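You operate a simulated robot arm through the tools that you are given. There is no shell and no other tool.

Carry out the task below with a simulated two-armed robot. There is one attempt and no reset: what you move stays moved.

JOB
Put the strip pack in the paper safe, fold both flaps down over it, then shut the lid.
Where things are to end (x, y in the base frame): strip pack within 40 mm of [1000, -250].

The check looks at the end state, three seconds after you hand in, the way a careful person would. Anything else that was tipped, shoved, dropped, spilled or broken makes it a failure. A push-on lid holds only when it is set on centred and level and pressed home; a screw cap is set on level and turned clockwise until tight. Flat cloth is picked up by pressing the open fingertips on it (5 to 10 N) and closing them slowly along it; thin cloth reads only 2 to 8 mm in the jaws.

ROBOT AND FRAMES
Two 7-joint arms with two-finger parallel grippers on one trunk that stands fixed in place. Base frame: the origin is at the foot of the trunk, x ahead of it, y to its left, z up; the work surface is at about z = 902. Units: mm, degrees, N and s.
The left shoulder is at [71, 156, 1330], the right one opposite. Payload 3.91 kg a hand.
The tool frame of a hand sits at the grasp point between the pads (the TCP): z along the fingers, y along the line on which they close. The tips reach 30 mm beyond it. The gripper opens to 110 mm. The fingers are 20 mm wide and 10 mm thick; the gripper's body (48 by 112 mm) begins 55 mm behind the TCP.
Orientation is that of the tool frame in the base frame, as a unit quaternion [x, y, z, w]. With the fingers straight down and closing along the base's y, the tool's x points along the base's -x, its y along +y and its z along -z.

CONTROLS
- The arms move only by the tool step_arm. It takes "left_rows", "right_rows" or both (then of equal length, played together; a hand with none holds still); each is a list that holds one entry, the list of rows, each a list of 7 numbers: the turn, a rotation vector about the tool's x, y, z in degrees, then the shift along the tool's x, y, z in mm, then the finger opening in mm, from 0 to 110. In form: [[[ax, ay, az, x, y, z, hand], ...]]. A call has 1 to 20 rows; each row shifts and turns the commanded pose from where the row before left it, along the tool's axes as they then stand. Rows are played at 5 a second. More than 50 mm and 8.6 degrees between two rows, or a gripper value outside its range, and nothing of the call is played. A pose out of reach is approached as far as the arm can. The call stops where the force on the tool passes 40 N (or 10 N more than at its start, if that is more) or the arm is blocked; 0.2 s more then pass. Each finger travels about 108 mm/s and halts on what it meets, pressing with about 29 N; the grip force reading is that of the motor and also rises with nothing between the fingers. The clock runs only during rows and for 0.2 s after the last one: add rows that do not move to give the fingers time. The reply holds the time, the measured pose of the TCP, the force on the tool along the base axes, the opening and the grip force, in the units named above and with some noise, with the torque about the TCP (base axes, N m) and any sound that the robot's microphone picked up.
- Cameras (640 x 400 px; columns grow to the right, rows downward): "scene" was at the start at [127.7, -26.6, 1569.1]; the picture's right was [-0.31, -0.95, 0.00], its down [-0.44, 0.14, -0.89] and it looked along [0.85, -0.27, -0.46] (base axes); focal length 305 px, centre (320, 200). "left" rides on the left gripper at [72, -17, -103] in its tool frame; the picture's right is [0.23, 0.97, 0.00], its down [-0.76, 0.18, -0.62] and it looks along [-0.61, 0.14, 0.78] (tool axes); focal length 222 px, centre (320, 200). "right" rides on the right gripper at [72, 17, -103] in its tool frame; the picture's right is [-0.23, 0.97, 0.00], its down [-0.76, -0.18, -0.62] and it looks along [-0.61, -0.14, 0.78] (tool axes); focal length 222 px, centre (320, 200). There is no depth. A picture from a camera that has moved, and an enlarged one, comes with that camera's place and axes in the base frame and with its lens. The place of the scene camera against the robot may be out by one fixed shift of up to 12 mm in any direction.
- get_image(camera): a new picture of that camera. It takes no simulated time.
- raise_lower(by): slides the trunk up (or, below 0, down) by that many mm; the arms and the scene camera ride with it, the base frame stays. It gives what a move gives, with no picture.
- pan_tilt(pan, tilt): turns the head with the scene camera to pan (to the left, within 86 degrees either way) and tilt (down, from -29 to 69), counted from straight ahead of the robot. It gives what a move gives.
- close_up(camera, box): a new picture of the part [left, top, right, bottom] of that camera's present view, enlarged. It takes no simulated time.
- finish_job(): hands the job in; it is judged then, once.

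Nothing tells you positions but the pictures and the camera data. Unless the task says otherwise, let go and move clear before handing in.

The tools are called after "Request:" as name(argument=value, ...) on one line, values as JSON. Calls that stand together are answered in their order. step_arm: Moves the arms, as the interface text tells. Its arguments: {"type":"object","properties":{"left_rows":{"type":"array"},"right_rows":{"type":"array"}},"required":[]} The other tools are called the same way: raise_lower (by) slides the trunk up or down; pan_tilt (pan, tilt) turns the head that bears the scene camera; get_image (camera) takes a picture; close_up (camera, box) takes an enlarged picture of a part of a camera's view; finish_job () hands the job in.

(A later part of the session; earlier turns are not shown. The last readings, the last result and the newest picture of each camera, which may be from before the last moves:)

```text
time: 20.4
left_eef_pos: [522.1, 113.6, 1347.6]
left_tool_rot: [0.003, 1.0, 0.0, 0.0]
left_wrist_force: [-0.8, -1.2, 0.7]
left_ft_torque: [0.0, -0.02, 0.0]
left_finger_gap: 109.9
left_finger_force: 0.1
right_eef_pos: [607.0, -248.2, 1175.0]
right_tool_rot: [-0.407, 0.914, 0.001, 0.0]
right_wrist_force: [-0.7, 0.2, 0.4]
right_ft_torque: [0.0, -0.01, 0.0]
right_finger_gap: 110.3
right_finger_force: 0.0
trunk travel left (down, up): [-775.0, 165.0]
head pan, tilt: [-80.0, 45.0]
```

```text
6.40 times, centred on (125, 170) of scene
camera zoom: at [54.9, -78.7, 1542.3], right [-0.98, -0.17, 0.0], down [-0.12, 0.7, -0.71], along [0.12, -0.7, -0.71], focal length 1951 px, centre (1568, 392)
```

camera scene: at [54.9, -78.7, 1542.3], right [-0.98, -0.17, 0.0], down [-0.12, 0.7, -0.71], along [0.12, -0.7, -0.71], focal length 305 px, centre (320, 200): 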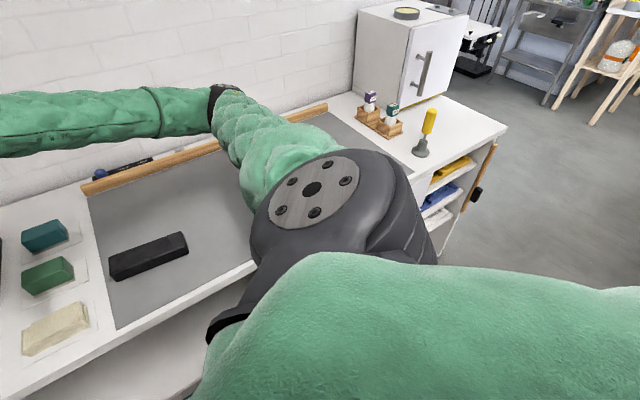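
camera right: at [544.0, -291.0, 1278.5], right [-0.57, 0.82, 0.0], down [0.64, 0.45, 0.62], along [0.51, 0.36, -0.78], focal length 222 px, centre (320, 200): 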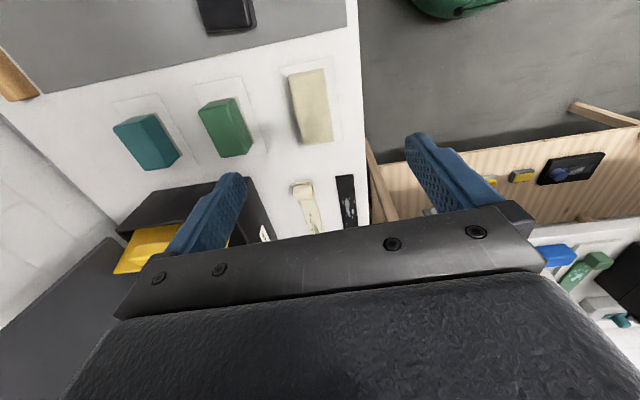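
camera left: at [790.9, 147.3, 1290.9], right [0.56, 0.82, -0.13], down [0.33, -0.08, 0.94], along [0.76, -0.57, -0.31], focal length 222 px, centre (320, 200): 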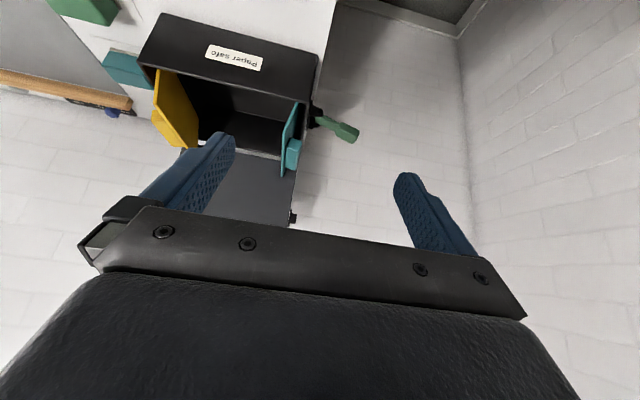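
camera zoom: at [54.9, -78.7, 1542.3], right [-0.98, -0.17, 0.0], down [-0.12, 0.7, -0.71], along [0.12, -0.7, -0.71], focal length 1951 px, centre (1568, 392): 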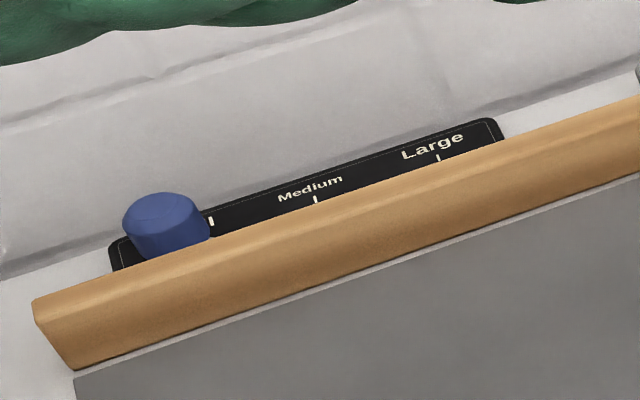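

The black slab on the grey board, with a sealing patch at one end, reads as a light-tight strip pack: about 163 x 55 x 33 mm, near (539, -432). The cream item is a folded cloth and the teal and green ones are sponge-like blocks. I'll move the right hand above the black pack to measure it.

Request:
step_arm(right_rows=[[[0, 0, 0, 38, -12.8, 3, 110], [0, 0, 0, 38, -12.8, 3, 110], [0, 0, 0, 38, -12.8, 3, 110], [0, 0, 0, 38, -12.8, 3, 110], [0, 0, 0, 38, -12.8, 3, 110], [0, 0, 8, 0, 0, 0, 110]]])

Request:
pan_tilt(pan=-40, tilt=35)

Request:
get_image(camera="right")

Request:
get_image(camera="scene")

```text
time: 21.8
left_eef_pos: [522.7, 111.7, 1347.9]
left_tool_rot: [0.003, 1.0, 0.001, 0.0]
left_wrist_force: [0.6, -0.2, 0.4]
left_ft_torque: [0.04, -0.04, 0.0]
left_finger_gap: 110.2
left_finger_force: 0.1
right_eef_pos: [517.5, -384.1, 1162.3]
right_tool_rot: [-0.342, 0.94, 0.0, 0.0]
right_wrist_force: [-0.3, -0.6, 0.4]
right_ft_torque: [-0.03, 0.01, -0.02]
right_finger_gap: 110.2
right_finger_force: 0.1
right hand out of reach, approached as far as the arm can: row 4, 5
trunk travel left (down, up): [-775.0, 165.0]
head pan, tilt: [-80.0, 45.0]
```

```text
time: 22.9
left_eef_pos: [522.9, 111.6, 1346.9]
left_tool_rot: [0.003, 1.0, 0.0, 0.001]
left_wrist_force: [-1.1, -0.2, -0.6]
left_ft_torque: [0.01, -0.03, 0.01]
left_finger_gap: 109.8
left_finger_force: 0.0
right_eef_pos: [517.1, -383.4, 1162.4]
right_tool_rot: [-0.342, 0.94, 0.001, -0.001]
right_wrist_force: [0.6, -0.8, -0.4]
right_ft_torque: [-0.01, -0.05, 0.03]
right_finger_gap: 110.0
right_finger_force: 0.1
trunk travel left (down, up): [-775.0, 165.0]
head pan, tilt: [-40.0, 35.0]
```

```text
taken
camera right: at [450.6, -417.0, 1264.6], right [-0.45, 0.89, 0.0], down [0.7, 0.35, 0.62], along [0.56, 0.28, -0.78], focal length 222 px, centre (320, 200)
```

right: 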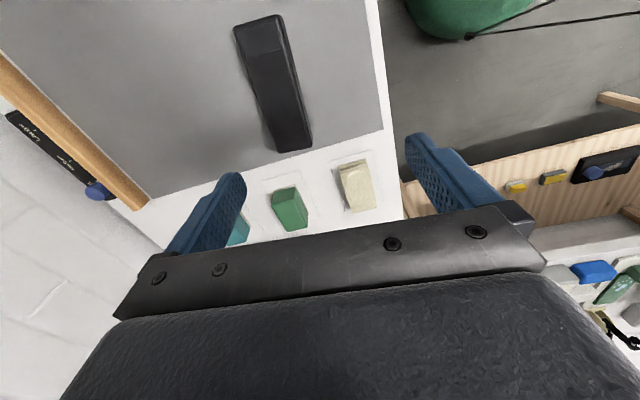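

```text
taken
camera scene: at [108.1, -55.4, 1557.1], right [-0.64, -0.77, 0.0], down [-0.44, 0.37, -0.82], along [0.63, -0.53, -0.57], focal length 305 px, centre (320, 200)
```

scene: 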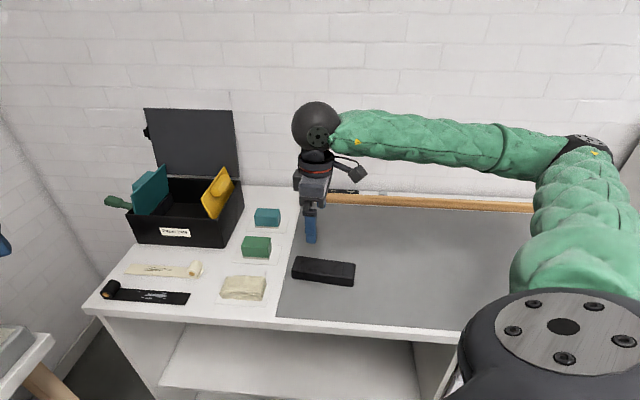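

Request:
close_up(camera="right", box=[210, 0, 340, 165])

Request:
close_up(camera="scene", box=[270, 235, 370, 300])

```text
2.42 times, centred on (275, 82) of right
camera zoom: at [450.6, -417.0, 1264.6], right [-0.45, 0.89, 0.0], down [0.7, 0.35, 0.62], along [0.56, 0.28, -0.78], focal length 538 px, centre (429, 485)
```

zoom: 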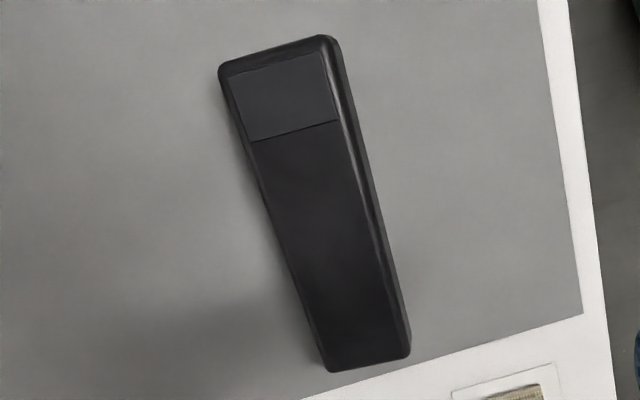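

```text
6.15 times, centred on (320, 268) of scene
camera zoom: at [108.1, -55.4, 1557.1], right [-0.64, -0.77, 0.0], down [-0.44, 0.37, -0.82], along [0.63, -0.53, -0.57], focal length 1876 px, centre (320, -215)
```

zoom: 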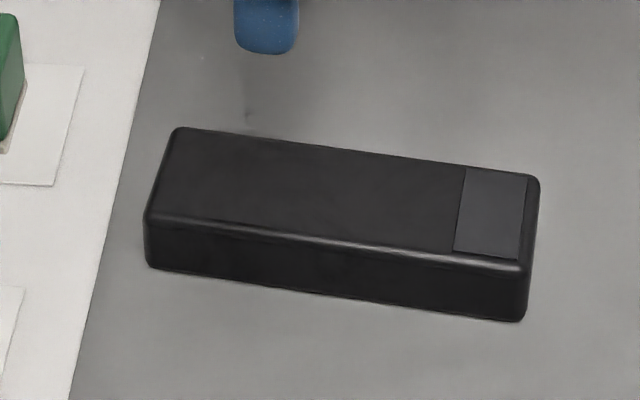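

The pack measures centred near (547, -431), long axis at about 39°. I'll check that the right hand can hold that yaw above it before descending.

Request:
step_arm(right_rows=[[[0, 0, 1, 3.6, -27.6, 20, 110], [0, 0, 0, 3.6, -27.6, 20, 110], [0, 0, 0, 0, 0, 20, 110], [0, 0, 0, 0, 0, 0, 110]]])

Request:
get_image(camera="right")

```text
time: 23.9
left_eef_pos: [521.7, 112.2, 1348.5]
left_tool_rot: [0.003, 1.0, 0.0, 0.0]
left_wrist_force: [-0.3, -0.8, 0.7]
left_ft_torque: [-0.05, 0.0, 0.01]
left_finger_gap: 110.1
left_finger_force: 0.1
right_eef_pos: [547.0, -429.9, 1103.3]
right_tool_rot: [-0.334, 0.943, 0.0, 0.0]
right_wrist_force: [0.3, 0.6, 0.7]
right_ft_torque: [0.02, 0.0, 0.03]
right_finger_gap: 109.8
right_finger_force: 0.1
trunk travel left (down, up): [-775.0, 165.0]
head pan, tilt: [-40.0, 35.0]
```

```text
taken
camera right: at [479.1, -462.3, 1206.0], right [-0.44, 0.9, 0.0], down [0.7, 0.34, 0.62], along [0.56, 0.27, -0.78], focal length 222 px, centre (320, 200)
```

right: 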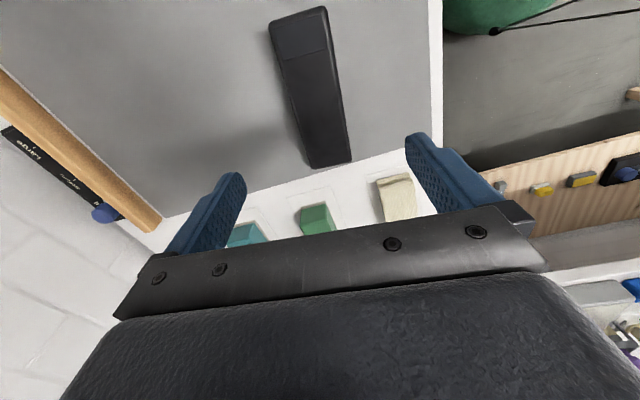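

The hand is centred over the pack within a couple of millimetres. Next I tilt the hand 30° forward (so the same tilt gives reach at the box with the pack level) and then descend to grip it.

Request:
step_arm(right_rows=[[[0, -7.5, 0, 0, 0, 0, 110], [0, -7.5, 0, 0, 0, 0, 110], [0, -7.5, 0, 0, 0, 0, 110], [0, -7.5, 0, 0, 0, 0, 110], [0, 0, 0, 20, 0, 34.64, 110], [0, 0, 0, 20, 0, 34.64, 110], [0, 0, 0, 0, 0, 0, 110]]])

Request:
get_image(camera="right")

Request:
get_image(camera="scene")

```text
time: 24.7
left_eef_pos: [522.2, 113.4, 1347.4]
left_tool_rot: [0.004, 1.0, 0.0, -0.002]
left_wrist_force: [-0.7, 0.1, -0.4]
left_ft_torque: [0.0, -0.02, -0.03]
left_finger_gap: 110.2
left_finger_force: 0.0
right_eef_pos: [460.5, -418.6, 979.9]
right_tool_rot: [-0.339, 0.935, 0.068, -0.079]
right_wrist_force: [4.9, -0.3, 18.2]
right_ft_torque: [-0.73, -0.9, 0.17]
right_finger_gap: 110.0
right_finger_force: 0.0
right hand out of reach, approached as far as the arm can: row 1, 2, 3
trunk travel left (down, up): [-775.0, 165.0]
head pan, tilt: [-40.0, 35.0]
stopped in row 3 (right hand): the force on the tool passed its limit at 144 N (the readings are from after the stop); the commanded pose is now the measured one
```

```text
taken
camera right: at [414.8, -459.5, 1089.5], right [-0.43, 0.89, 0.15], down [0.81, 0.31, 0.5], along [0.4, 0.34, -0.85], focal length 222 px, centre (320, 200)
```

right: 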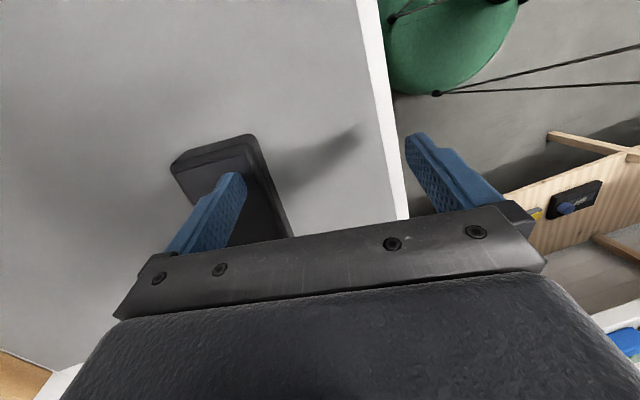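

```text
taken
camera scene: at [107.5, -54.4, 1557.3], right [-0.64, -0.77, 0.0], down [-0.44, 0.37, -0.82], along [0.63, -0.53, -0.57], focal length 305 px, centre (320, 200)
```

scene: 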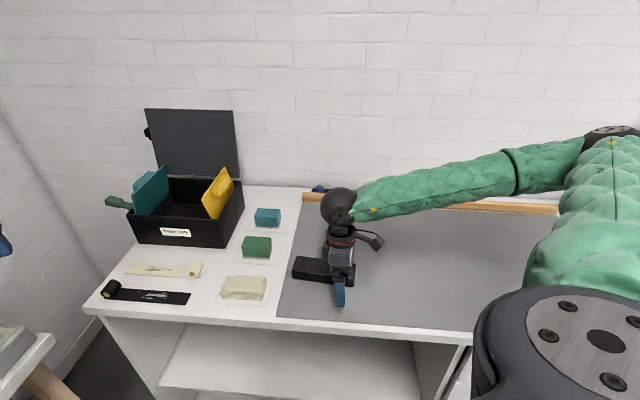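

The tilt at that close range was out of reach, and the arm swung back and touched the pack. I'll lift straight up first and check that nothing moved.

Request:
step_arm(right_rows=[[[0, 0, 0, 3, 5.5, -30, 110], [0, 0, 0, 3, 5.5, -30, 110], [0, 0, 0, 3, 5.5, -30, 110], [0, 0, 0, 3, 5.5, -30, 110]]])

Request:
get_image(camera="right")

Request:
get_image(camera="scene")

Request:
close_up(camera="scene", box=[270, 235, 370, 300])

```text
time: 25.7
left_eef_pos: [520.3, 113.5, 1347.9]
left_tool_rot: [0.004, 1.0, 0.0, 0.0]
left_wrist_force: [-0.3, 0.3, -0.4]
left_ft_torque: [-0.01, -0.02, 0.0]
left_finger_gap: 110.0
left_finger_force: 0.0
right_eef_pos: [461.1, -418.9, 1101.9]
right_tool_rot: [-0.338, 0.935, 0.069, -0.08]
right_wrist_force: [0.3, -0.1, 0.1]
right_ft_torque: [-0.03, -0.01, -0.03]
right_finger_gap: 110.0
right_finger_force: 0.1
trunk travel left (down, up): [-775.0, 165.0]
head pan, tilt: [-40.0, 35.0]
```

```text
taken
camera right: at [414.6, -460.4, 1212.2], right [-0.43, 0.89, 0.15], down [0.81, 0.31, 0.5], along [0.4, 0.34, -0.85], focal length 222 px, centre (320, 200)
```

right: 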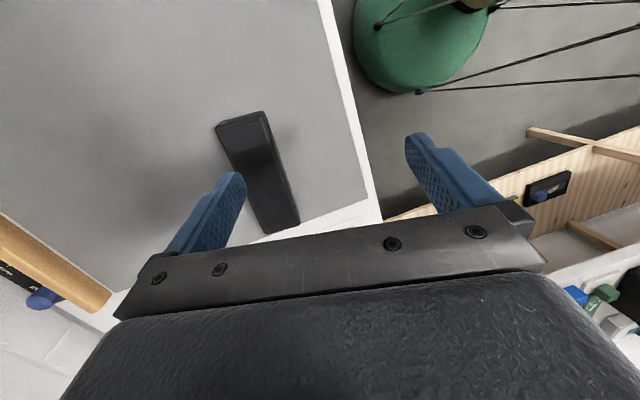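

```text
taken
camera scene: at [107.5, -54.8, 1557.1], right [-0.64, -0.77, 0.0], down [-0.44, 0.37, -0.82], along [0.63, -0.53, -0.57], focal length 305 px, centre (320, 200)
```

scene: 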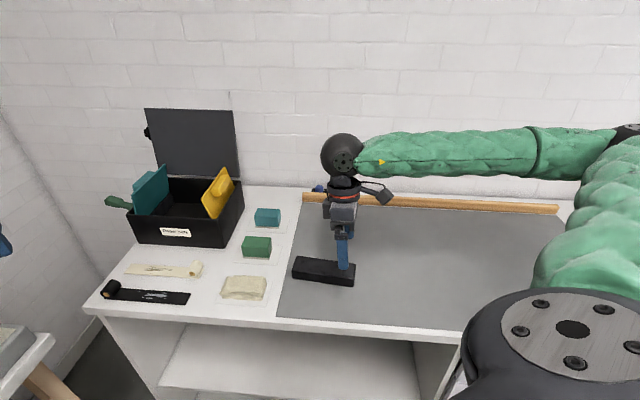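

```text
6.15 times, centred on (320, 268) of scene
camera zoom: at [107.5, -54.8, 1557.1], right [-0.64, -0.77, 0.0], down [-0.44, 0.37, -0.82], along [0.63, -0.53, -0.57], focal length 1876 px, centre (320, -215)
```

zoom: 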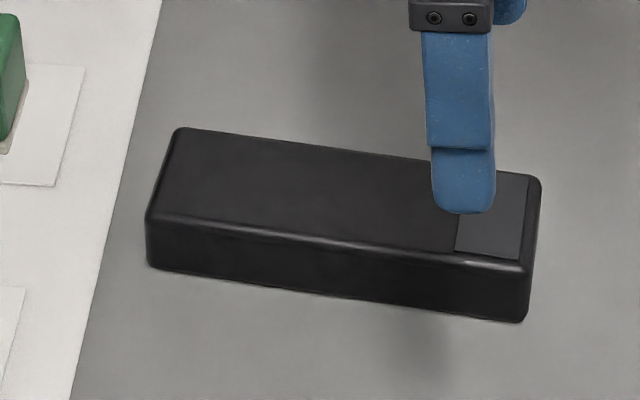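

Request:
step_arm(right_rows=[[[0, 0, 0, -20, -20.7, -6, 110], [0, 0, 0, -20, -20.7, -6, 110], [0, 0, 0, -18, -20.6, -5.5, 110], [5.25, -3, 0.35, 0, 0, 0, 110], [5.25, -3, 0.35, 0, 0, 0, 110], [0, 0, 0, 0, 0, 0, 110]]])

```text
time: 27.1
left_eef_pos: [522.3, 111.9, 1348.2]
left_tool_rot: [0.004, 1.0, 0.001, 0.0]
left_wrist_force: [-0.3, -0.7, -1.0]
left_ft_torque: [0.01, -0.02, 0.0]
left_finger_gap: 110.2
left_finger_force: 0.0
right_eef_pos: [518.2, -425.7, 1101.8]
right_tool_rot: [-0.335, 0.942, 0.0, 0.001]
right_wrist_force: [-0.1, -0.7, 0.9]
right_ft_torque: [0.03, -0.01, 0.0]
right_finger_gap: 110.1
right_finger_force: 0.0
right hand out of reach, approached as far as the arm can: row 3
trunk travel left (down, up): [-775.0, 165.0]
head pan, tilt: [-40.0, 35.0]
```

Request:
step_arm(right_rows=[[[0, 0, 0, -9.7, -11, 0, 110], [0, 0, 0, -9.7, -11, 0, 110], [0, 0, 0, 0, 0, 0, 110]]])

Request:
get_image(camera="right")

```text
time: 27.9
left_eef_pos: [522.6, 113.1, 1347.2]
left_tool_rot: [0.003, 1.0, 0.0, -0.001]
left_wrist_force: [0.3, 0.8, 0.5]
left_ft_torque: [0.01, 0.01, -0.02]
left_finger_gap: 110.2
left_finger_force: 0.1
right_eef_pos: [548.2, -429.7, 1101.1]
right_tool_rot: [-0.334, 0.943, 0.0, -0.001]
right_wrist_force: [0.5, 0.9, -0.6]
right_ft_torque: [-0.01, 0.02, -0.02]
right_finger_gap: 110.3
right_finger_force: 0.0
trunk travel left (down, up): [-775.0, 165.0]
head pan, tilt: [-40.0, 35.0]
```

```text
taken
camera right: at [479.8, -462.5, 1203.5], right [-0.44, 0.9, 0.0], down [0.7, 0.34, 0.62], along [0.56, 0.27, -0.78], focal length 222 px, centre (320, 200)
```

right: 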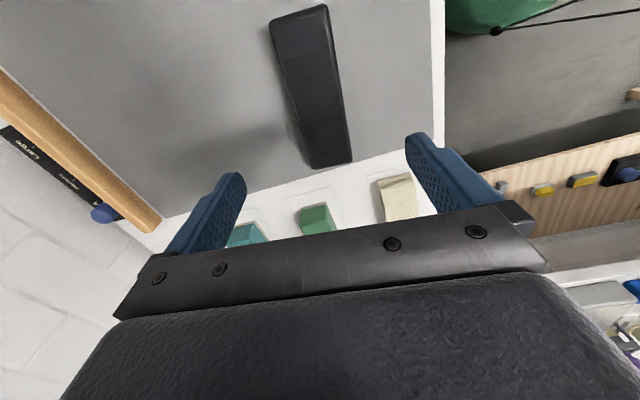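

The pack is unmoved and the hand is upright above it. I'll lower the hand by sliding the trunk down, which keeps the arm's geometry unchanged.

Request:
raise_lower(by=-110)

Request:
get_image(camera="right")

Request:
get_image(camera="scene")

```text
time: 29.3
left_eef_pos: [521.1, 112.9, 1237.3]
left_tool_rot: [0.003, 1.0, 0.0, 0.0]
left_wrist_force: [0.1, -0.3, -0.2]
left_ft_torque: [0.02, 0.02, 0.01]
left_finger_gap: 110.0
left_finger_force: 0.0
right_eef_pos: [547.0, -430.7, 992.5]
right_tool_rot: [-0.335, 0.942, 0.001, -0.001]
right_wrist_force: [-0.3, 0.5, 0.2]
right_ft_torque: [-0.03, -0.01, 0.0]
right_finger_gap: 110.3
right_finger_force: 0.1
trunk travel left (down, up): [-665.0, 275.0]
head pan, tilt: [-40.0, 35.0]
```

```text
taken
camera right: at [479.8, -462.5, 1093.6], right [-0.44, 0.9, 0.0], down [0.7, 0.34, 0.62], along [0.56, 0.27, -0.78], focal length 222 px, centre (320, 200)
```

right: 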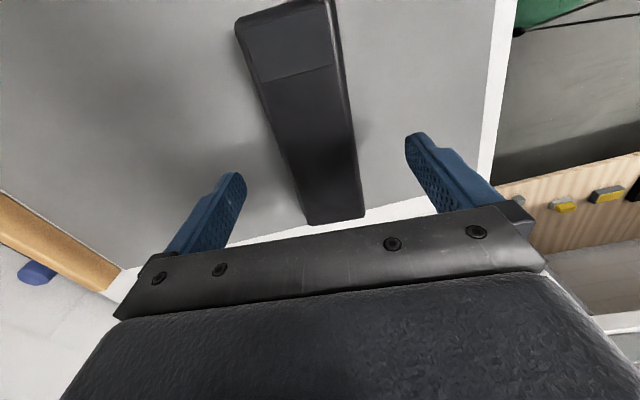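

```text
taken
camera scene: at [107.7, -55.2, 1447.3], right [-0.64, -0.77, 0.0], down [-0.44, 0.37, -0.82], along [0.63, -0.53, -0.57], focal length 305 px, centre (320, 200)
```

scene: 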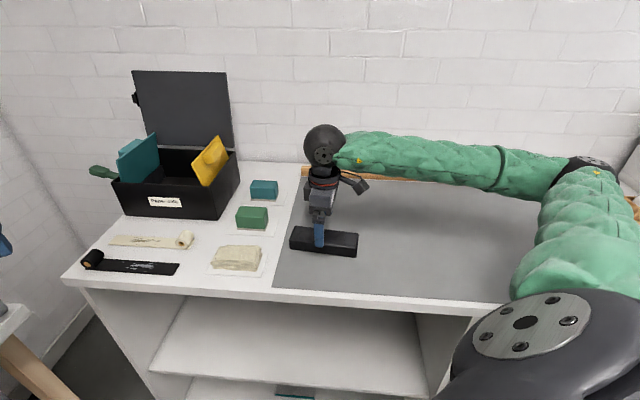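

Request:
raise_lower(by=-52)

Request:
get_image(camera="right")

Request:
close_up(camera="scene", box=[265, 185, 385, 260])

```text
time: 30.2
left_eef_pos: [521.6, 111.9, 1186.0]
left_tool_rot: [0.003, 1.0, -0.001, 0.0]
left_wrist_force: [0.0, 1.0, 1.3]
left_ft_torque: [-0.02, 0.03, -0.01]
left_finger_gap: 110.2
left_finger_force: 0.0
right_eef_pos: [547.5, -430.0, 939.8]
right_tool_rot: [-0.334, 0.942, 0.0, 0.001]
right_wrist_force: [-0.3, 0.6, 0.5]
right_ft_torque: [-0.01, 0.01, 0.0]
right_finger_gap: 109.8
right_finger_force: 0.1
trunk travel left (down, up): [-613.0, 327.0]
head pan, tilt: [-40.0, 35.0]
```

```text
taken
camera right: at [479.7, -462.5, 1041.6], right [-0.44, 0.9, 0.0], down [0.7, 0.34, 0.62], along [0.56, 0.27, -0.78], focal length 222 px, centre (320, 200)
```

right: 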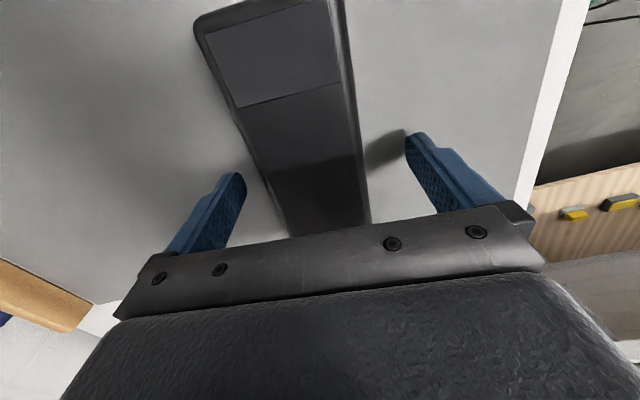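

```text
5.33 times, centred on (325, 222) of scene
camera zoom: at [107.7, -55.2, 1395.3], right [-0.64, -0.77, 0.0], down [-0.44, 0.37, -0.82], along [0.63, -0.53, -0.57], focal length 1626 px, centre (293, 80)
```

zoom: 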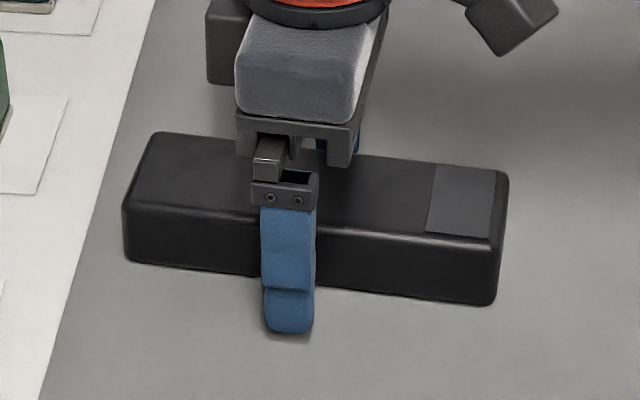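

Request:
step_arm(right_rows=[[[0, 0, 0, 0, 0, 0, 90], [0, 0, 0, 0, 0, 0, 70], [0, 0, 0, 0, 0, 0, 58], [0, 0, 0, 0, 0, 0, 40], [0, 0, 0, 0, 0, 0, 40], [0, 0, 0, 0, 0, 0, 40]]])

Request:
get_image(camera="right")

```text
time: 31.6
left_eef_pos: [523.4, 111.7, 1185.9]
left_tool_rot: [0.004, 1.0, 0.001, 0.0]
left_wrist_force: [0.0, -0.5, -0.2]
left_ft_torque: [-0.03, 0.01, -0.02]
left_finger_gap: 110.0
left_finger_force: 0.1
right_eef_pos: [547.3, -431.0, 940.8]
right_tool_rot: [-0.334, 0.943, 0.0, 0.0]
right_wrist_force: [2.1, -1.8, 3.4]
right_ft_torque: [-0.1, -0.08, 0.03]
right_finger_gap: 59.7
right_finger_force: 28.5
trunk travel left (down, up): [-613.0, 327.0]
head pan, tilt: [-40.0, 35.0]
```

```text
taken
camera right: at [479.9, -462.6, 1041.4], right [-0.44, 0.9, 0.0], down [0.7, 0.34, 0.62], along [0.56, 0.27, -0.78], focal length 222 px, centre (320, 200)
```

right: 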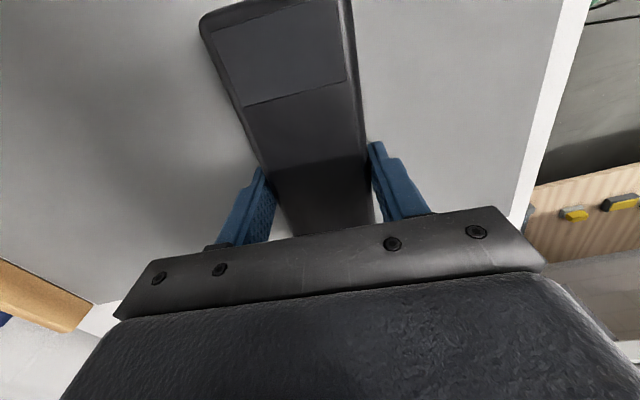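

Request:
raise_lower(by=50)

Request:
get_image(camera="scene")

```text
time: 32.5
left_eef_pos: [522.6, 111.9, 1236.2]
left_tool_rot: [0.004, 1.0, 0.0, -0.001]
left_wrist_force: [-0.6, -0.2, 0.4]
left_ft_torque: [-0.02, -0.01, -0.01]
left_finger_gap: 109.8
left_finger_force: 0.0
right_eef_pos: [548.0, -429.9, 987.8]
right_tool_rot: [-0.334, 0.942, 0.0, 0.0]
right_wrist_force: [-0.2, -0.2, -2.6]
right_ft_torque: [-0.02, 0.0, -0.01]
right_finger_gap: 59.6
right_finger_force: 28.4
trunk travel left (down, up): [-663.0, 277.0]
head pan, tilt: [-40.0, 35.0]
```

```text
taken
camera scene: at [108.4, -55.4, 1444.9], right [-0.64, -0.77, 0.0], down [-0.44, 0.37, -0.82], along [0.63, -0.53, -0.57], focal length 305 px, centre (320, 200)
```

scene: 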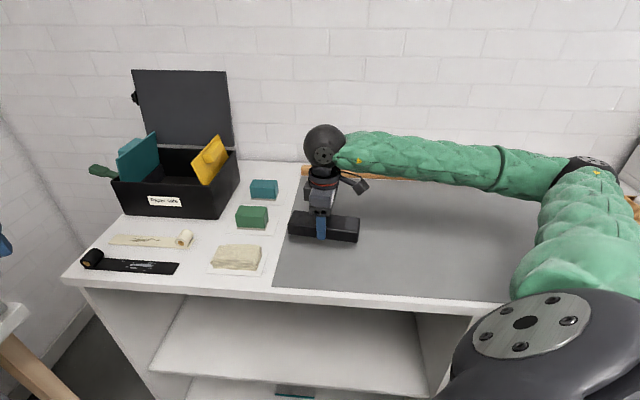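

The pack is firmly held (about 0.26 kg). I'll raise the trunk back up, then turn the hand to yaw −20° and carry the pack over the box at a safe height, tilting forward partway for reach.

Request:
raise_lower(by=112)

Request:
step_arm(right_rows=[[[0, 0, 0, 0, 0, -25, 40], [0, 0, 0, 0, 0, -25, 40], [0, 0, 0, 0, 0, -20, 40], [0, 0, 7.4, 0, 0, 0, 40], [0, 0, 7.4, 0, 0, 0, 40], [0, 0, 7.4, 0, 0, 0, 40], [0, 0, 7.4, 0, 0, 0, 40], [0, 0, 7.4, 0, 0, 0, 40], [0, 0, 7.4, 0, 0, 0, 40], [0, 0, 7.4, 0, 0, 0, 40], [0, 0, 7.4, 0, 0, 0, 40]]])

Request:
get_image(camera="scene")

```text
time: 34.0
left_eef_pos: [521.6, 113.2, 1348.6]
left_tool_rot: [0.004, 1.0, 0.0, -0.001]
left_wrist_force: [0.3, -0.7, -0.1]
left_ft_torque: [0.01, -0.01, -0.04]
left_finger_gap: 110.3
left_finger_force: 0.0
right_eef_pos: [548.3, -429.6, 1100.1]
right_tool_rot: [-0.334, 0.942, 0.0, 0.001]
right_wrist_force: [-0.5, 0.6, -2.1]
right_ft_torque: [-0.01, 0.03, 0.03]
right_finger_gap: 59.7
right_finger_force: 29.5
trunk travel left (down, up): [-775.0, 165.0]
head pan, tilt: [-40.0, 35.0]
```

```text
time: 36.4
left_eef_pos: [523.0, 111.7, 1348.3]
left_tool_rot: [0.004, 1.0, 0.0, -0.001]
left_wrist_force: [0.8, 0.2, -0.4]
left_ft_torque: [-0.03, 0.02, -0.01]
left_finger_gap: 110.2
left_finger_force: 0.1
right_eef_pos: [547.8, -430.2, 1171.5]
right_tool_rot: [0.175, 0.985, 0.0, 0.0]
right_wrist_force: [-0.3, 0.5, -2.3]
right_ft_torque: [-0.01, -0.02, 0.01]
right_finger_gap: 59.7
right_finger_force: 29.3
trunk travel left (down, up): [-775.0, 165.0]
head pan, tilt: [-40.0, 35.0]
```

```text
taken
camera scene: at [108.2, -55.4, 1557.1], right [-0.64, -0.77, 0.0], down [-0.44, 0.37, -0.82], along [0.63, -0.53, -0.57], focal length 305 px, centre (320, 200)
```

scene: 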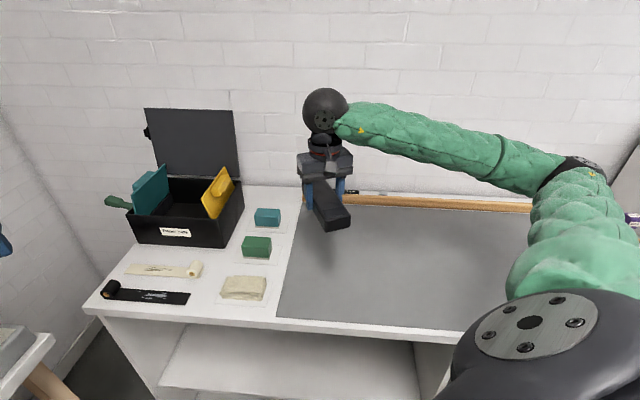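

Request:
step_arm(right_rows=[[[0, 0, 0, -29, 27, 0, 40], [0, 0, 0, -29, 27, 0, 40], [0, 0, 0, -29, 27, 0, 40], [0, 0, 0, -29, 27, 0, 40], [0, 0, 0, -29, 27, 0, 40], [0, 0, 0, -29, 27, 0, 40], [0, -7.5, 0, 0, 0, 0, 40], [0, -7.5, 0, 0, 0, 0, 40]]])

Request:
pan_tilt(pan=-18, tilt=28)

Request:
get_image(camera="scene")

Request:
get_image(camera="right")

```text
time: 38.2
left_eef_pos: [523.3, 112.9, 1348.1]
left_tool_rot: [0.003, 1.0, -0.001, -0.001]
left_wrist_force: [-0.3, 0.8, -0.2]
left_ft_torque: [0.0, 0.01, -0.03]
left_finger_gap: 109.9
left_finger_force: 0.0
right_eef_pos: [767.1, -337.0, 1172.5]
right_tool_rot: [0.173, 0.976, -0.023, 0.13]
right_wrist_force: [0.1, 0.1, -1.4]
right_ft_torque: [0.0, 0.02, 0.0]
right_finger_gap: 59.7
right_finger_force: 29.3
trunk travel left (down, up): [-775.0, 165.0]
head pan, tilt: [-40.0, 35.0]
```

```text
time: 39.0
left_eef_pos: [522.8, 112.7, 1347.2]
left_tool_rot: [0.004, 1.0, 0.0, -0.001]
left_wrist_force: [-0.2, -0.3, -0.4]
left_ft_torque: [-0.01, -0.01, 0.0]
left_finger_gap: 109.9
left_finger_force: 0.1
right_eef_pos: [767.2, -339.0, 1171.5]
right_tool_rot: [0.175, 0.976, -0.023, 0.127]
right_wrist_force: [0.0, 0.1, -1.9]
right_ft_torque: [0.04, 0.02, 0.03]
right_finger_gap: 59.4
right_finger_force: 29.4
trunk travel left (down, up): [-775.0, 165.0]
head pan, tilt: [-18.0, 28.0]
```

```text
taken
camera scene: at [127.5, -27.2, 1568.0], right [-0.31, -0.95, 0.0], down [-0.45, 0.15, -0.88], along [0.84, -0.27, -0.47], focal length 305 px, centre (320, 200)
```

scene: 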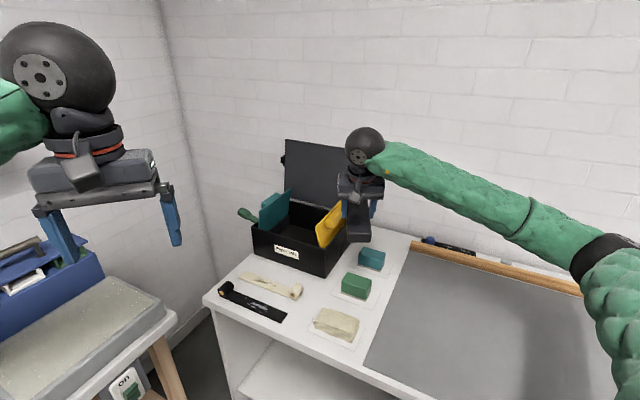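

```text
taken
camera right: at [681.2, -289.3, 1251.5], right [0.54, 0.84, 0.06], down [0.48, -0.37, 0.8], along [0.69, -0.4, -0.6], focal length 222 px, centre (320, 200)
```

right: 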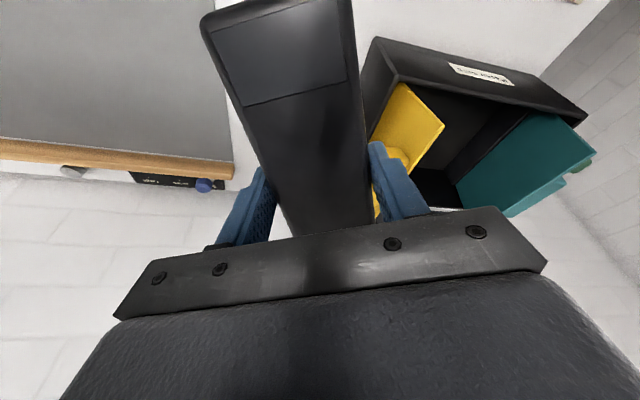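

Request:
raise_lower(by=40)

Request:
step_arm(right_rows=[[[0, 0, 0, -28, 26.95, 7.5, 40], [0, 0, 0, -28, 26.95, 7.5, 40], [0, 0, 0, -28, 26.95, 7.5, 40], [0, 0, 0, -28, 26.95, 7.5, 40]]])

Request:
get_image(camera="scene")

Request:
get_image(camera="right")

```text
time: 39.9
left_eef_pos: [523.8, 112.1, 1386.9]
left_tool_rot: [0.003, 1.0, 0.001, -0.001]
left_wrist_force: [0.3, -0.3, -0.4]
left_ft_torque: [-0.01, 0.01, -0.01]
left_finger_gap: 110.2
left_finger_force: 0.0
right_eef_pos: [767.2, -338.8, 1210.6]
right_tool_rot: [0.173, 0.976, -0.022, 0.128]
right_wrist_force: [1.0, 0.0, -2.5]
right_ft_torque: [0.0, 0.0, 0.0]
right_finger_gap: 59.5
right_finger_force: 29.1
trunk travel left (down, up): [-815.0, 125.0]
head pan, tilt: [-18.0, 28.0]
```

```text
time: 40.9
left_eef_pos: [523.3, 112.6, 1387.4]
left_tool_rot: [0.004, 1.0, -0.001, -0.002]
left_wrist_force: [0.9, -0.5, -0.5]
left_ft_torque: [-0.02, 0.05, -0.01]
left_finger_gap: 109.9
left_finger_force: 0.1
right_eef_pos: [914.2, -274.6, 1210.2]
right_tool_rot: [0.173, 0.976, -0.023, 0.127]
right_wrist_force: [-0.4, 0.0, -1.6]
right_ft_torque: [-0.06, 0.01, 0.0]
right_finger_gap: 59.6
right_finger_force: 29.3
trunk travel left (down, up): [-815.0, 125.0]
head pan, tilt: [-18.0, 28.0]
```

```text
taken
camera scene: at [129.6, -24.9, 1607.8], right [-0.31, -0.95, 0.0], down [-0.45, 0.14, -0.88], along [0.84, -0.27, -0.47], focal length 305 px, centre (320, 200)
```

scene: 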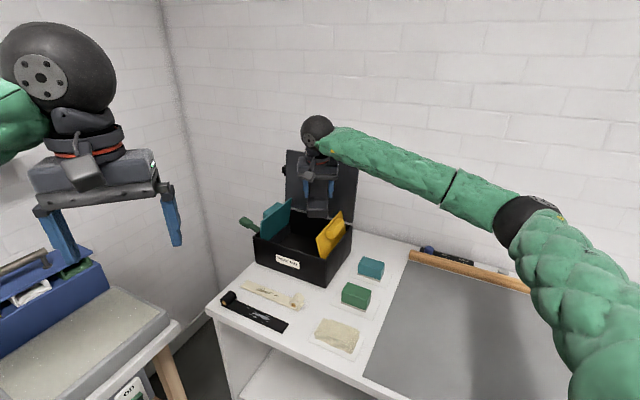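

```text
taken
camera right: at [829.0, -224.9, 1289.7], right [0.54, 0.84, 0.06], down [0.48, -0.36, 0.8], along [0.69, -0.41, -0.6], focal length 222 px, centre (320, 200)
```

right: 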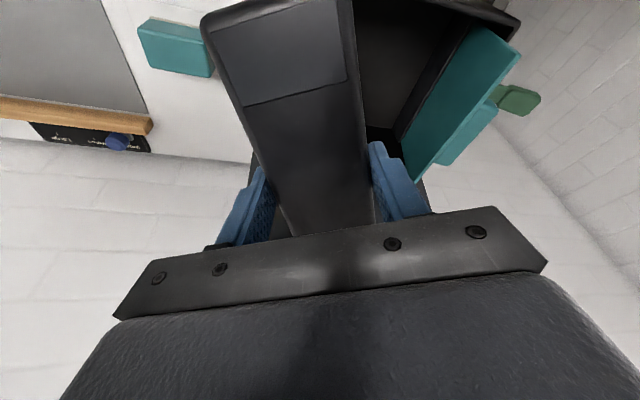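

Request:
step_arm(right_rows=[[[0, 0, 0, -14, 13.5, 3.75, 40], [0, 0, 0, -14, 13.5, 3.75, 40]]])

Request:
step_arm(right_rows=[[[0, 0, 0, -14, 11, 3.75, 40], [0, 0, 0, -14, 11, 3.75, 40]]])

Request:
get_image(camera="scene")

Request:
get_image(camera="right")

```text
time: 41.5
left_eef_pos: [523.8, 114.1, 1386.2]
left_tool_rot: [0.003, 1.0, 0.0, -0.001]
left_wrist_force: [-0.1, -0.1, 0.7]
left_ft_torque: [0.01, 0.0, -0.02]
left_finger_gap: 109.7
left_finger_force: 0.0
right_eef_pos: [952.2, -259.7, 1209.4]
right_tool_rot: [0.173, 0.976, -0.024, 0.128]
right_wrist_force: [-0.3, 0.5, -1.9]
right_ft_torque: [-0.02, 0.0, -0.02]
right_finger_gap: 59.6
right_finger_force: 29.2
trunk travel left (down, up): [-815.0, 125.0]
head pan, tilt: [-18.0, 28.0]
```

```text
time: 42.1
left_eef_pos: [524.3, 113.4, 1386.6]
left_tool_rot: [0.004, 1.0, 0.0, 0.0]
left_wrist_force: [-0.2, -0.2, -0.4]
left_ft_torque: [-0.02, 0.01, -0.03]
left_finger_gap: 110.1
left_finger_force: 0.1
right_eef_pos: [984.7, -251.2, 1211.2]
right_tool_rot: [0.174, 0.976, -0.023, 0.128]
right_wrist_force: [0.6, 0.4, -2.4]
right_ft_torque: [0.01, -0.01, -0.03]
right_finger_gap: 59.6
right_finger_force: 28.6
trunk travel left (down, up): [-815.0, 125.0]
head pan, tilt: [-18.0, 28.0]
```

```text
taken
camera scene: at [128.9, -25.9, 1607.9], right [-0.31, -0.95, 0.0], down [-0.45, 0.14, -0.88], along [0.84, -0.27, -0.47], focal length 305 px, centre (320, 200)
```

scene: 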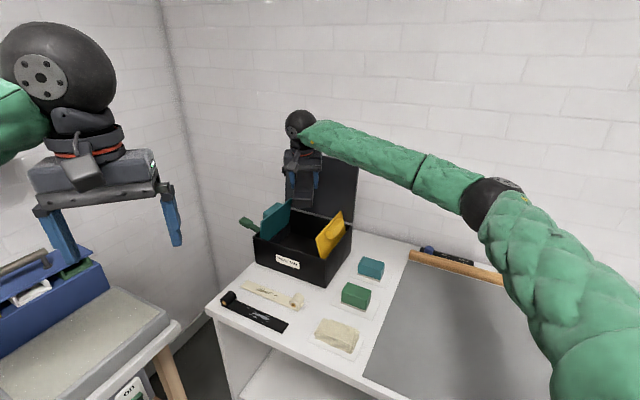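

```text
taken
camera right: at [899.5, -201.4, 1291.1], right [0.54, 0.84, 0.06], down [0.48, -0.37, 0.8], along [0.69, -0.41, -0.6], focal length 222 px, centre (320, 200)
```

right: 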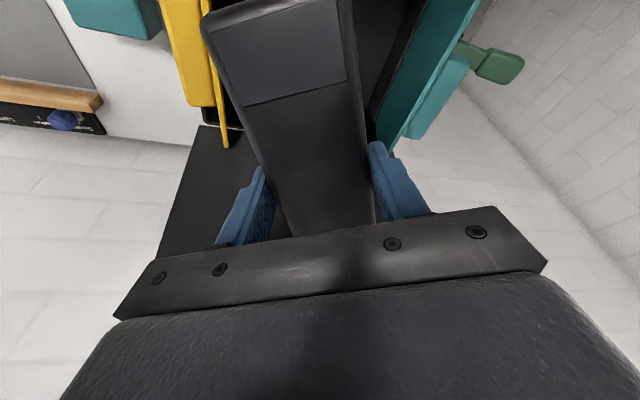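

Request:
close_up(camera="scene", box=[225, 140, 375, 290])

Request:
close_up(camera="right", box=[140, 0, 540, 240])

```text
2.67 times, centred on (300, 215) of scene
camera zoom: at [128.9, -25.9, 1607.9], right [-0.31, -0.95, 0.0], down [-0.45, 0.14, -0.88], along [0.84, -0.27, -0.47], focal length 813 px, centre (373, 160)
```

zoom: 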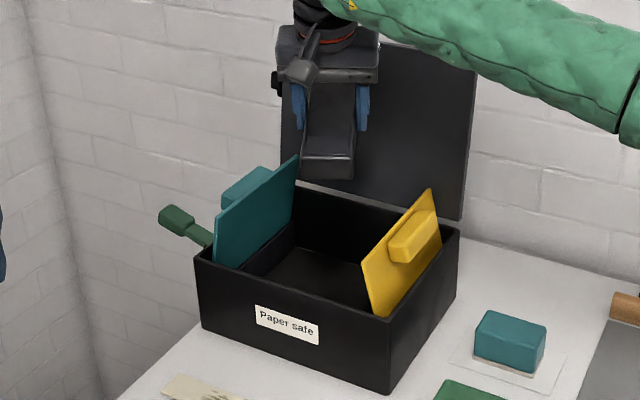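

```text
1.60 times, centred on (340, 120) of right
camera zoom: at [899.5, -201.4, 1291.1], right [0.54, 0.84, 0.06], down [0.48, -0.37, 0.8], along [0.69, -0.41, -0.6], focal length 355 px, centre (288, 328)
```

zoom: 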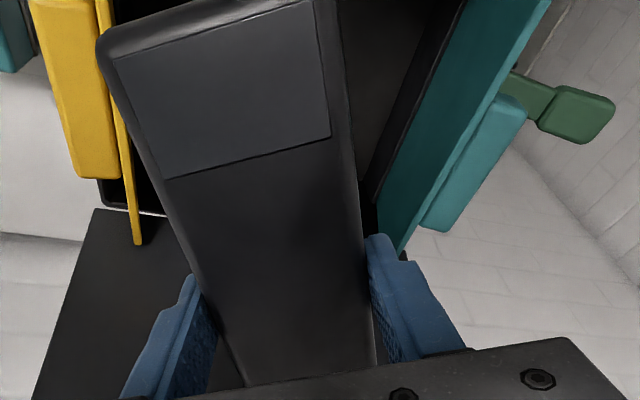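

Request:
step_arm(right_rows=[[[0, 0, 0, -6, 1.5, 1.6, 40], [0, 0, 0, -6, 1.5, 1.6, 40]]])

Request:
raise_lower(by=-80)

Request:
get_image(camera="scene")

Request:
get_image(camera="right")

```text
time: 42.7
left_eef_pos: [522.8, 112.6, 1386.5]
left_tool_rot: [0.003, 1.0, 0.0, 0.0]
left_wrist_force: [0.4, -0.2, 0.4]
left_ft_torque: [0.02, 0.0, 0.0]
left_finger_gap: 109.7
left_finger_force: 0.0
right_eef_pos: [997.2, -252.4, 1211.1]
right_tool_rot: [0.174, 0.976, -0.023, 0.129]
right_wrist_force: [0.0, 0.5, -2.0]
right_ft_torque: [-0.02, 0.0, -0.01]
right_finger_gap: 59.5
right_finger_force: 29.3
trunk travel left (down, up): [-815.0, 125.0]
head pan, tilt: [-18.0, 28.0]
```

```text
time: 43.8
left_eef_pos: [522.5, 111.6, 1308.1]
left_tool_rot: [0.004, 1.0, 0.0, -0.001]
left_wrist_force: [-1.2, -0.6, -0.6]
left_ft_torque: [-0.01, -0.03, 0.02]
left_finger_gap: 109.9
left_finger_force: 0.0
right_eef_pos: [995.7, -254.0, 1131.8]
right_tool_rot: [0.174, 0.976, -0.023, 0.129]
right_wrist_force: [-0.5, -0.5, -2.3]
right_ft_torque: [-0.03, -0.01, 0.01]
right_finger_gap: 59.7
right_finger_force: 28.8
trunk travel left (down, up): [-735.0, 205.0]
head pan, tilt: [-18.0, 28.0]
```

```text
taken
camera scene: at [127.5, -26.9, 1528.2], right [-0.31, -0.95, 0.0], down [-0.45, 0.15, -0.88], along [0.84, -0.27, -0.47], focal length 305 px, centre (320, 200)
```

scene: 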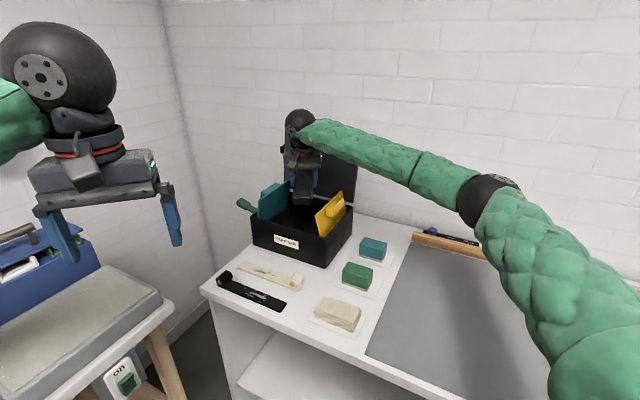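

```text
taken
camera right: at [910.5, -204.0, 1212.1], right [0.54, 0.84, 0.06], down [0.48, -0.37, 0.8], along [0.69, -0.4, -0.6], focal length 222 px, centre (320, 200)
```

right: 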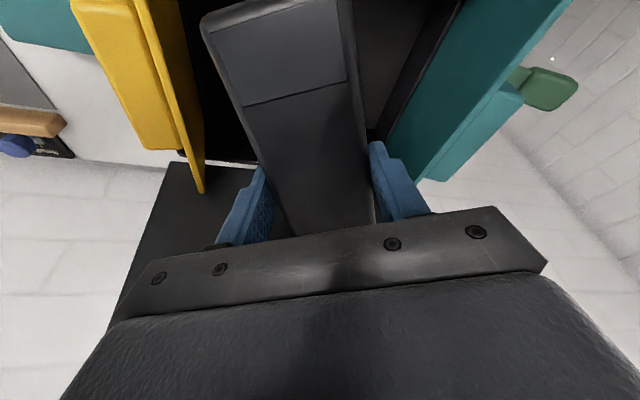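

Request:
step_arm(right_rows=[[[0, 0, 0, 0, 9, 0, 40], [0, 0, 0, 0, 0, 0, 40]]])

Request:
raise_lower(by=-70)

Request:
get_image(camera="right")

Request:
close_up(camera="scene", box=[225, 100, 375, 270])

```text
time: 44.4
left_eef_pos: [522.4, 111.8, 1308.4]
left_tool_rot: [0.004, 1.0, 0.0, -0.001]
left_wrist_force: [0.3, -0.6, -0.3]
left_ft_torque: [0.01, 0.01, 0.02]
left_finger_gap: 109.6
left_finger_force: 0.0
right_eef_pos: [999.2, -244.5, 1132.0]
right_tool_rot: [0.174, 0.976, -0.022, 0.128]
right_wrist_force: [-0.8, -0.5, -2.2]
right_ft_torque: [0.04, -0.01, 0.01]
right_finger_gap: 59.8
right_finger_force: 29.0
trunk travel left (down, up): [-735.0, 205.0]
head pan, tilt: [-18.0, 28.0]
```

```text
time: 45.5
left_eef_pos: [521.8, 112.2, 1237.8]
left_tool_rot: [0.004, 1.0, 0.001, -0.001]
left_wrist_force: [0.0, 0.4, 0.3]
left_ft_torque: [0.02, -0.03, 0.06]
left_finger_gap: 110.0
left_finger_force: 0.2
right_eef_pos: [999.5, -244.7, 1061.7]
right_tool_rot: [0.173, 0.976, -0.022, 0.129]
right_wrist_force: [-0.4, -0.7, -2.5]
right_ft_torque: [-0.03, 0.02, -0.01]
right_finger_gap: 59.8
right_finger_force: 29.1
trunk travel left (down, up): [-665.0, 275.0]
head pan, tilt: [-18.0, 28.0]
```

```text
taken
camera right: at [913.7, -195.1, 1142.3], right [0.54, 0.84, 0.06], down [0.48, -0.37, 0.8], along [0.69, -0.4, -0.6], focal length 222 px, centre (320, 200)
```

right: 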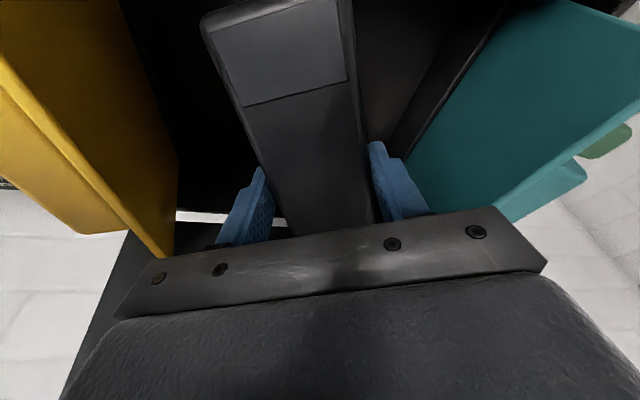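

```text
2.35 times, centred on (300, 185) of scene
camera zoom: at [127.4, -26.8, 1458.2], right [-0.31, -0.95, 0.0], down [-0.45, 0.15, -0.88], along [0.84, -0.27, -0.47], focal length 717 px, centre (367, 235)
```

zoom: 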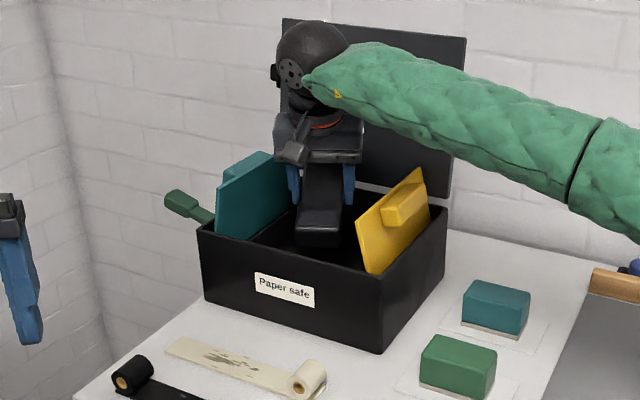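

Request:
raise_lower(by=-60)

Request:
get_image(camera="right")

Request:
close_up(camera="scene", box=[225, 70, 375, 240])

```text
time: 46.5
left_eef_pos: [521.8, 111.5, 1177.6]
left_tool_rot: [0.004, 1.0, 0.0, -0.001]
left_wrist_force: [0.3, 0.8, 0.5]
left_ft_torque: [0.02, -0.01, 0.01]
left_finger_gap: 109.9
left_finger_force: 0.1
right_eef_pos: [1000.2, -243.7, 1003.4]
right_tool_rot: [0.174, 0.976, -0.023, 0.128]
right_wrist_force: [-0.9, 0.8, -1.2]
right_ft_torque: [-0.02, 0.01, -0.01]
right_finger_gap: 59.4
right_finger_force: 29.1
trunk travel left (down, up): [-605.0, 335.0]
head pan, tilt: [-18.0, 28.0]
```

```text
taken
camera right: at [913.7, -195.1, 1082.3], right [0.54, 0.84, 0.06], down [0.48, -0.37, 0.8], along [0.69, -0.4, -0.6], focal length 222 px, centre (320, 200)
```

right: 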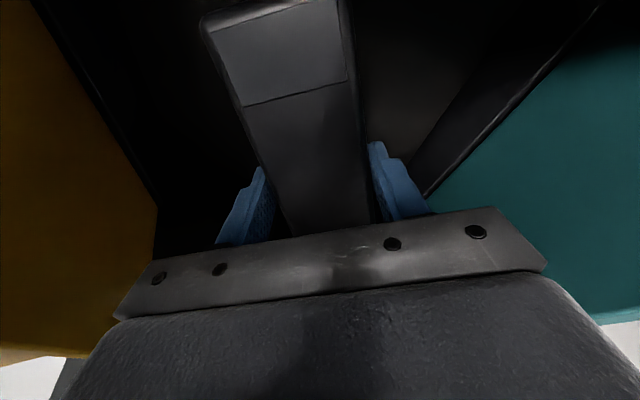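

```text
2.35 times, centred on (300, 155) of scene
camera zoom: at [127.3, -26.7, 1398.2], right [-0.31, -0.95, 0.0], down [-0.45, 0.15, -0.88], along [0.84, -0.27, -0.47], focal length 717 px, centre (367, 306)
```

zoom: 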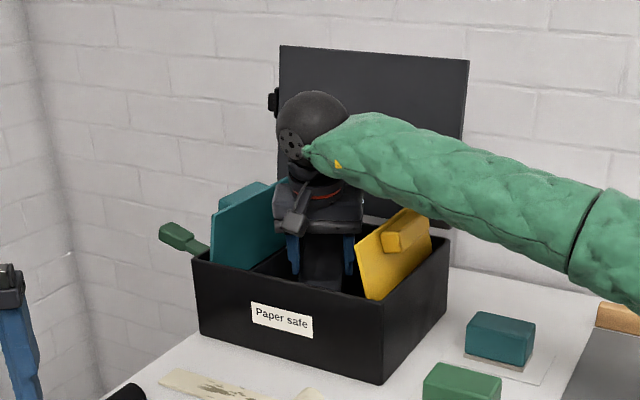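

Request:
raise_lower(by=-26)

Request:
close_up(camera="scene", box=[225, 60, 375, 230])

Request:
get_image(camera="right")

```text
time: 47.2
left_eef_pos: [521.9, 113.1, 1151.5]
left_tool_rot: [0.004, 1.0, 0.0, 0.001]
left_wrist_force: [0.0, 0.1, 0.3]
left_ft_torque: [0.0, -0.05, 0.03]
left_finger_gap: 110.0
left_finger_force: 0.0
right_eef_pos: [998.6, -243.9, 977.5]
right_tool_rot: [0.174, 0.976, -0.023, 0.128]
right_wrist_force: [-0.4, 0.0, -1.8]
right_ft_torque: [0.01, 0.02, 0.0]
right_finger_gap: 59.6
right_finger_force: 29.1
trunk travel left (down, up): [-579.0, 361.0]
head pan, tilt: [-18.0, 28.0]
```

```text
2.35 times, centred on (300, 145) of scene
camera zoom: at [127.0, -26.7, 1372.2], right [-0.31, -0.95, 0.0], down [-0.45, 0.15, -0.88], along [0.84, -0.27, -0.47], focal length 717 px, centre (367, 329)
```

zoom: 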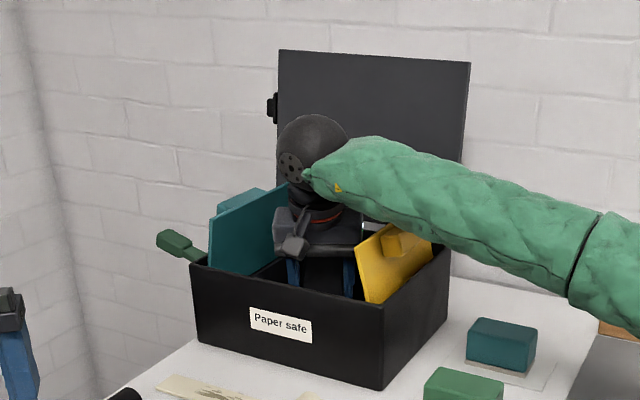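

```text
taken
camera right: at [913.4, -195.1, 1056.6], right [0.54, 0.84, 0.06], down [0.48, -0.37, 0.8], along [0.69, -0.4, -0.6], focal length 222 px, centre (320, 200)
```

right: 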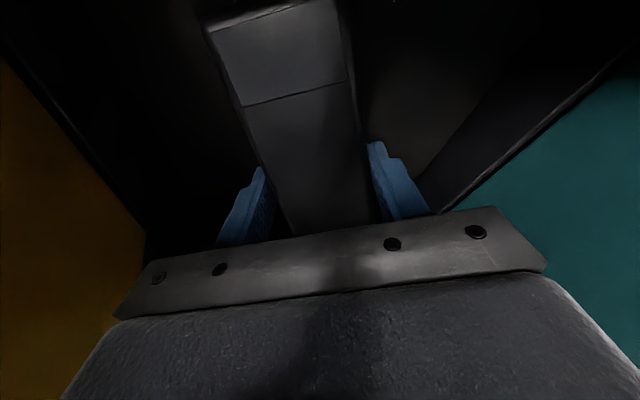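

Request:
step_arm(right_rows=[[[0, 0, 0, 0.78, 0, 2.9, 40], [0, 0, 0, 0.78, 0, 2.9, 40], [0, 0, 0, 0.78, 0, 2.9, 40], [0, 0, 0, 0, 0, 0, 40]]])

```text
time: 48.2
left_eef_pos: [522.1, 112.3, 1152.3]
left_tool_rot: [0.003, 1.0, 0.0, -0.001]
left_wrist_force: [-0.4, -0.1, 0.3]
left_ft_torque: [0.0, 0.0, 0.0]
left_finger_gap: 109.9
left_finger_force: 0.1
right_eef_pos: [999.8, -244.4, 968.4]
right_tool_rot: [0.174, 0.976, -0.022, 0.13]
right_wrist_force: [1.8, 0.4, 8.0]
right_ft_torque: [-0.02, 0.64, 0.03]
right_finger_gap: 59.8
right_finger_force: 28.9
trunk travel left (down, up): [-579.0, 361.0]
head pan, tilt: [-18.0, 28.0]
```

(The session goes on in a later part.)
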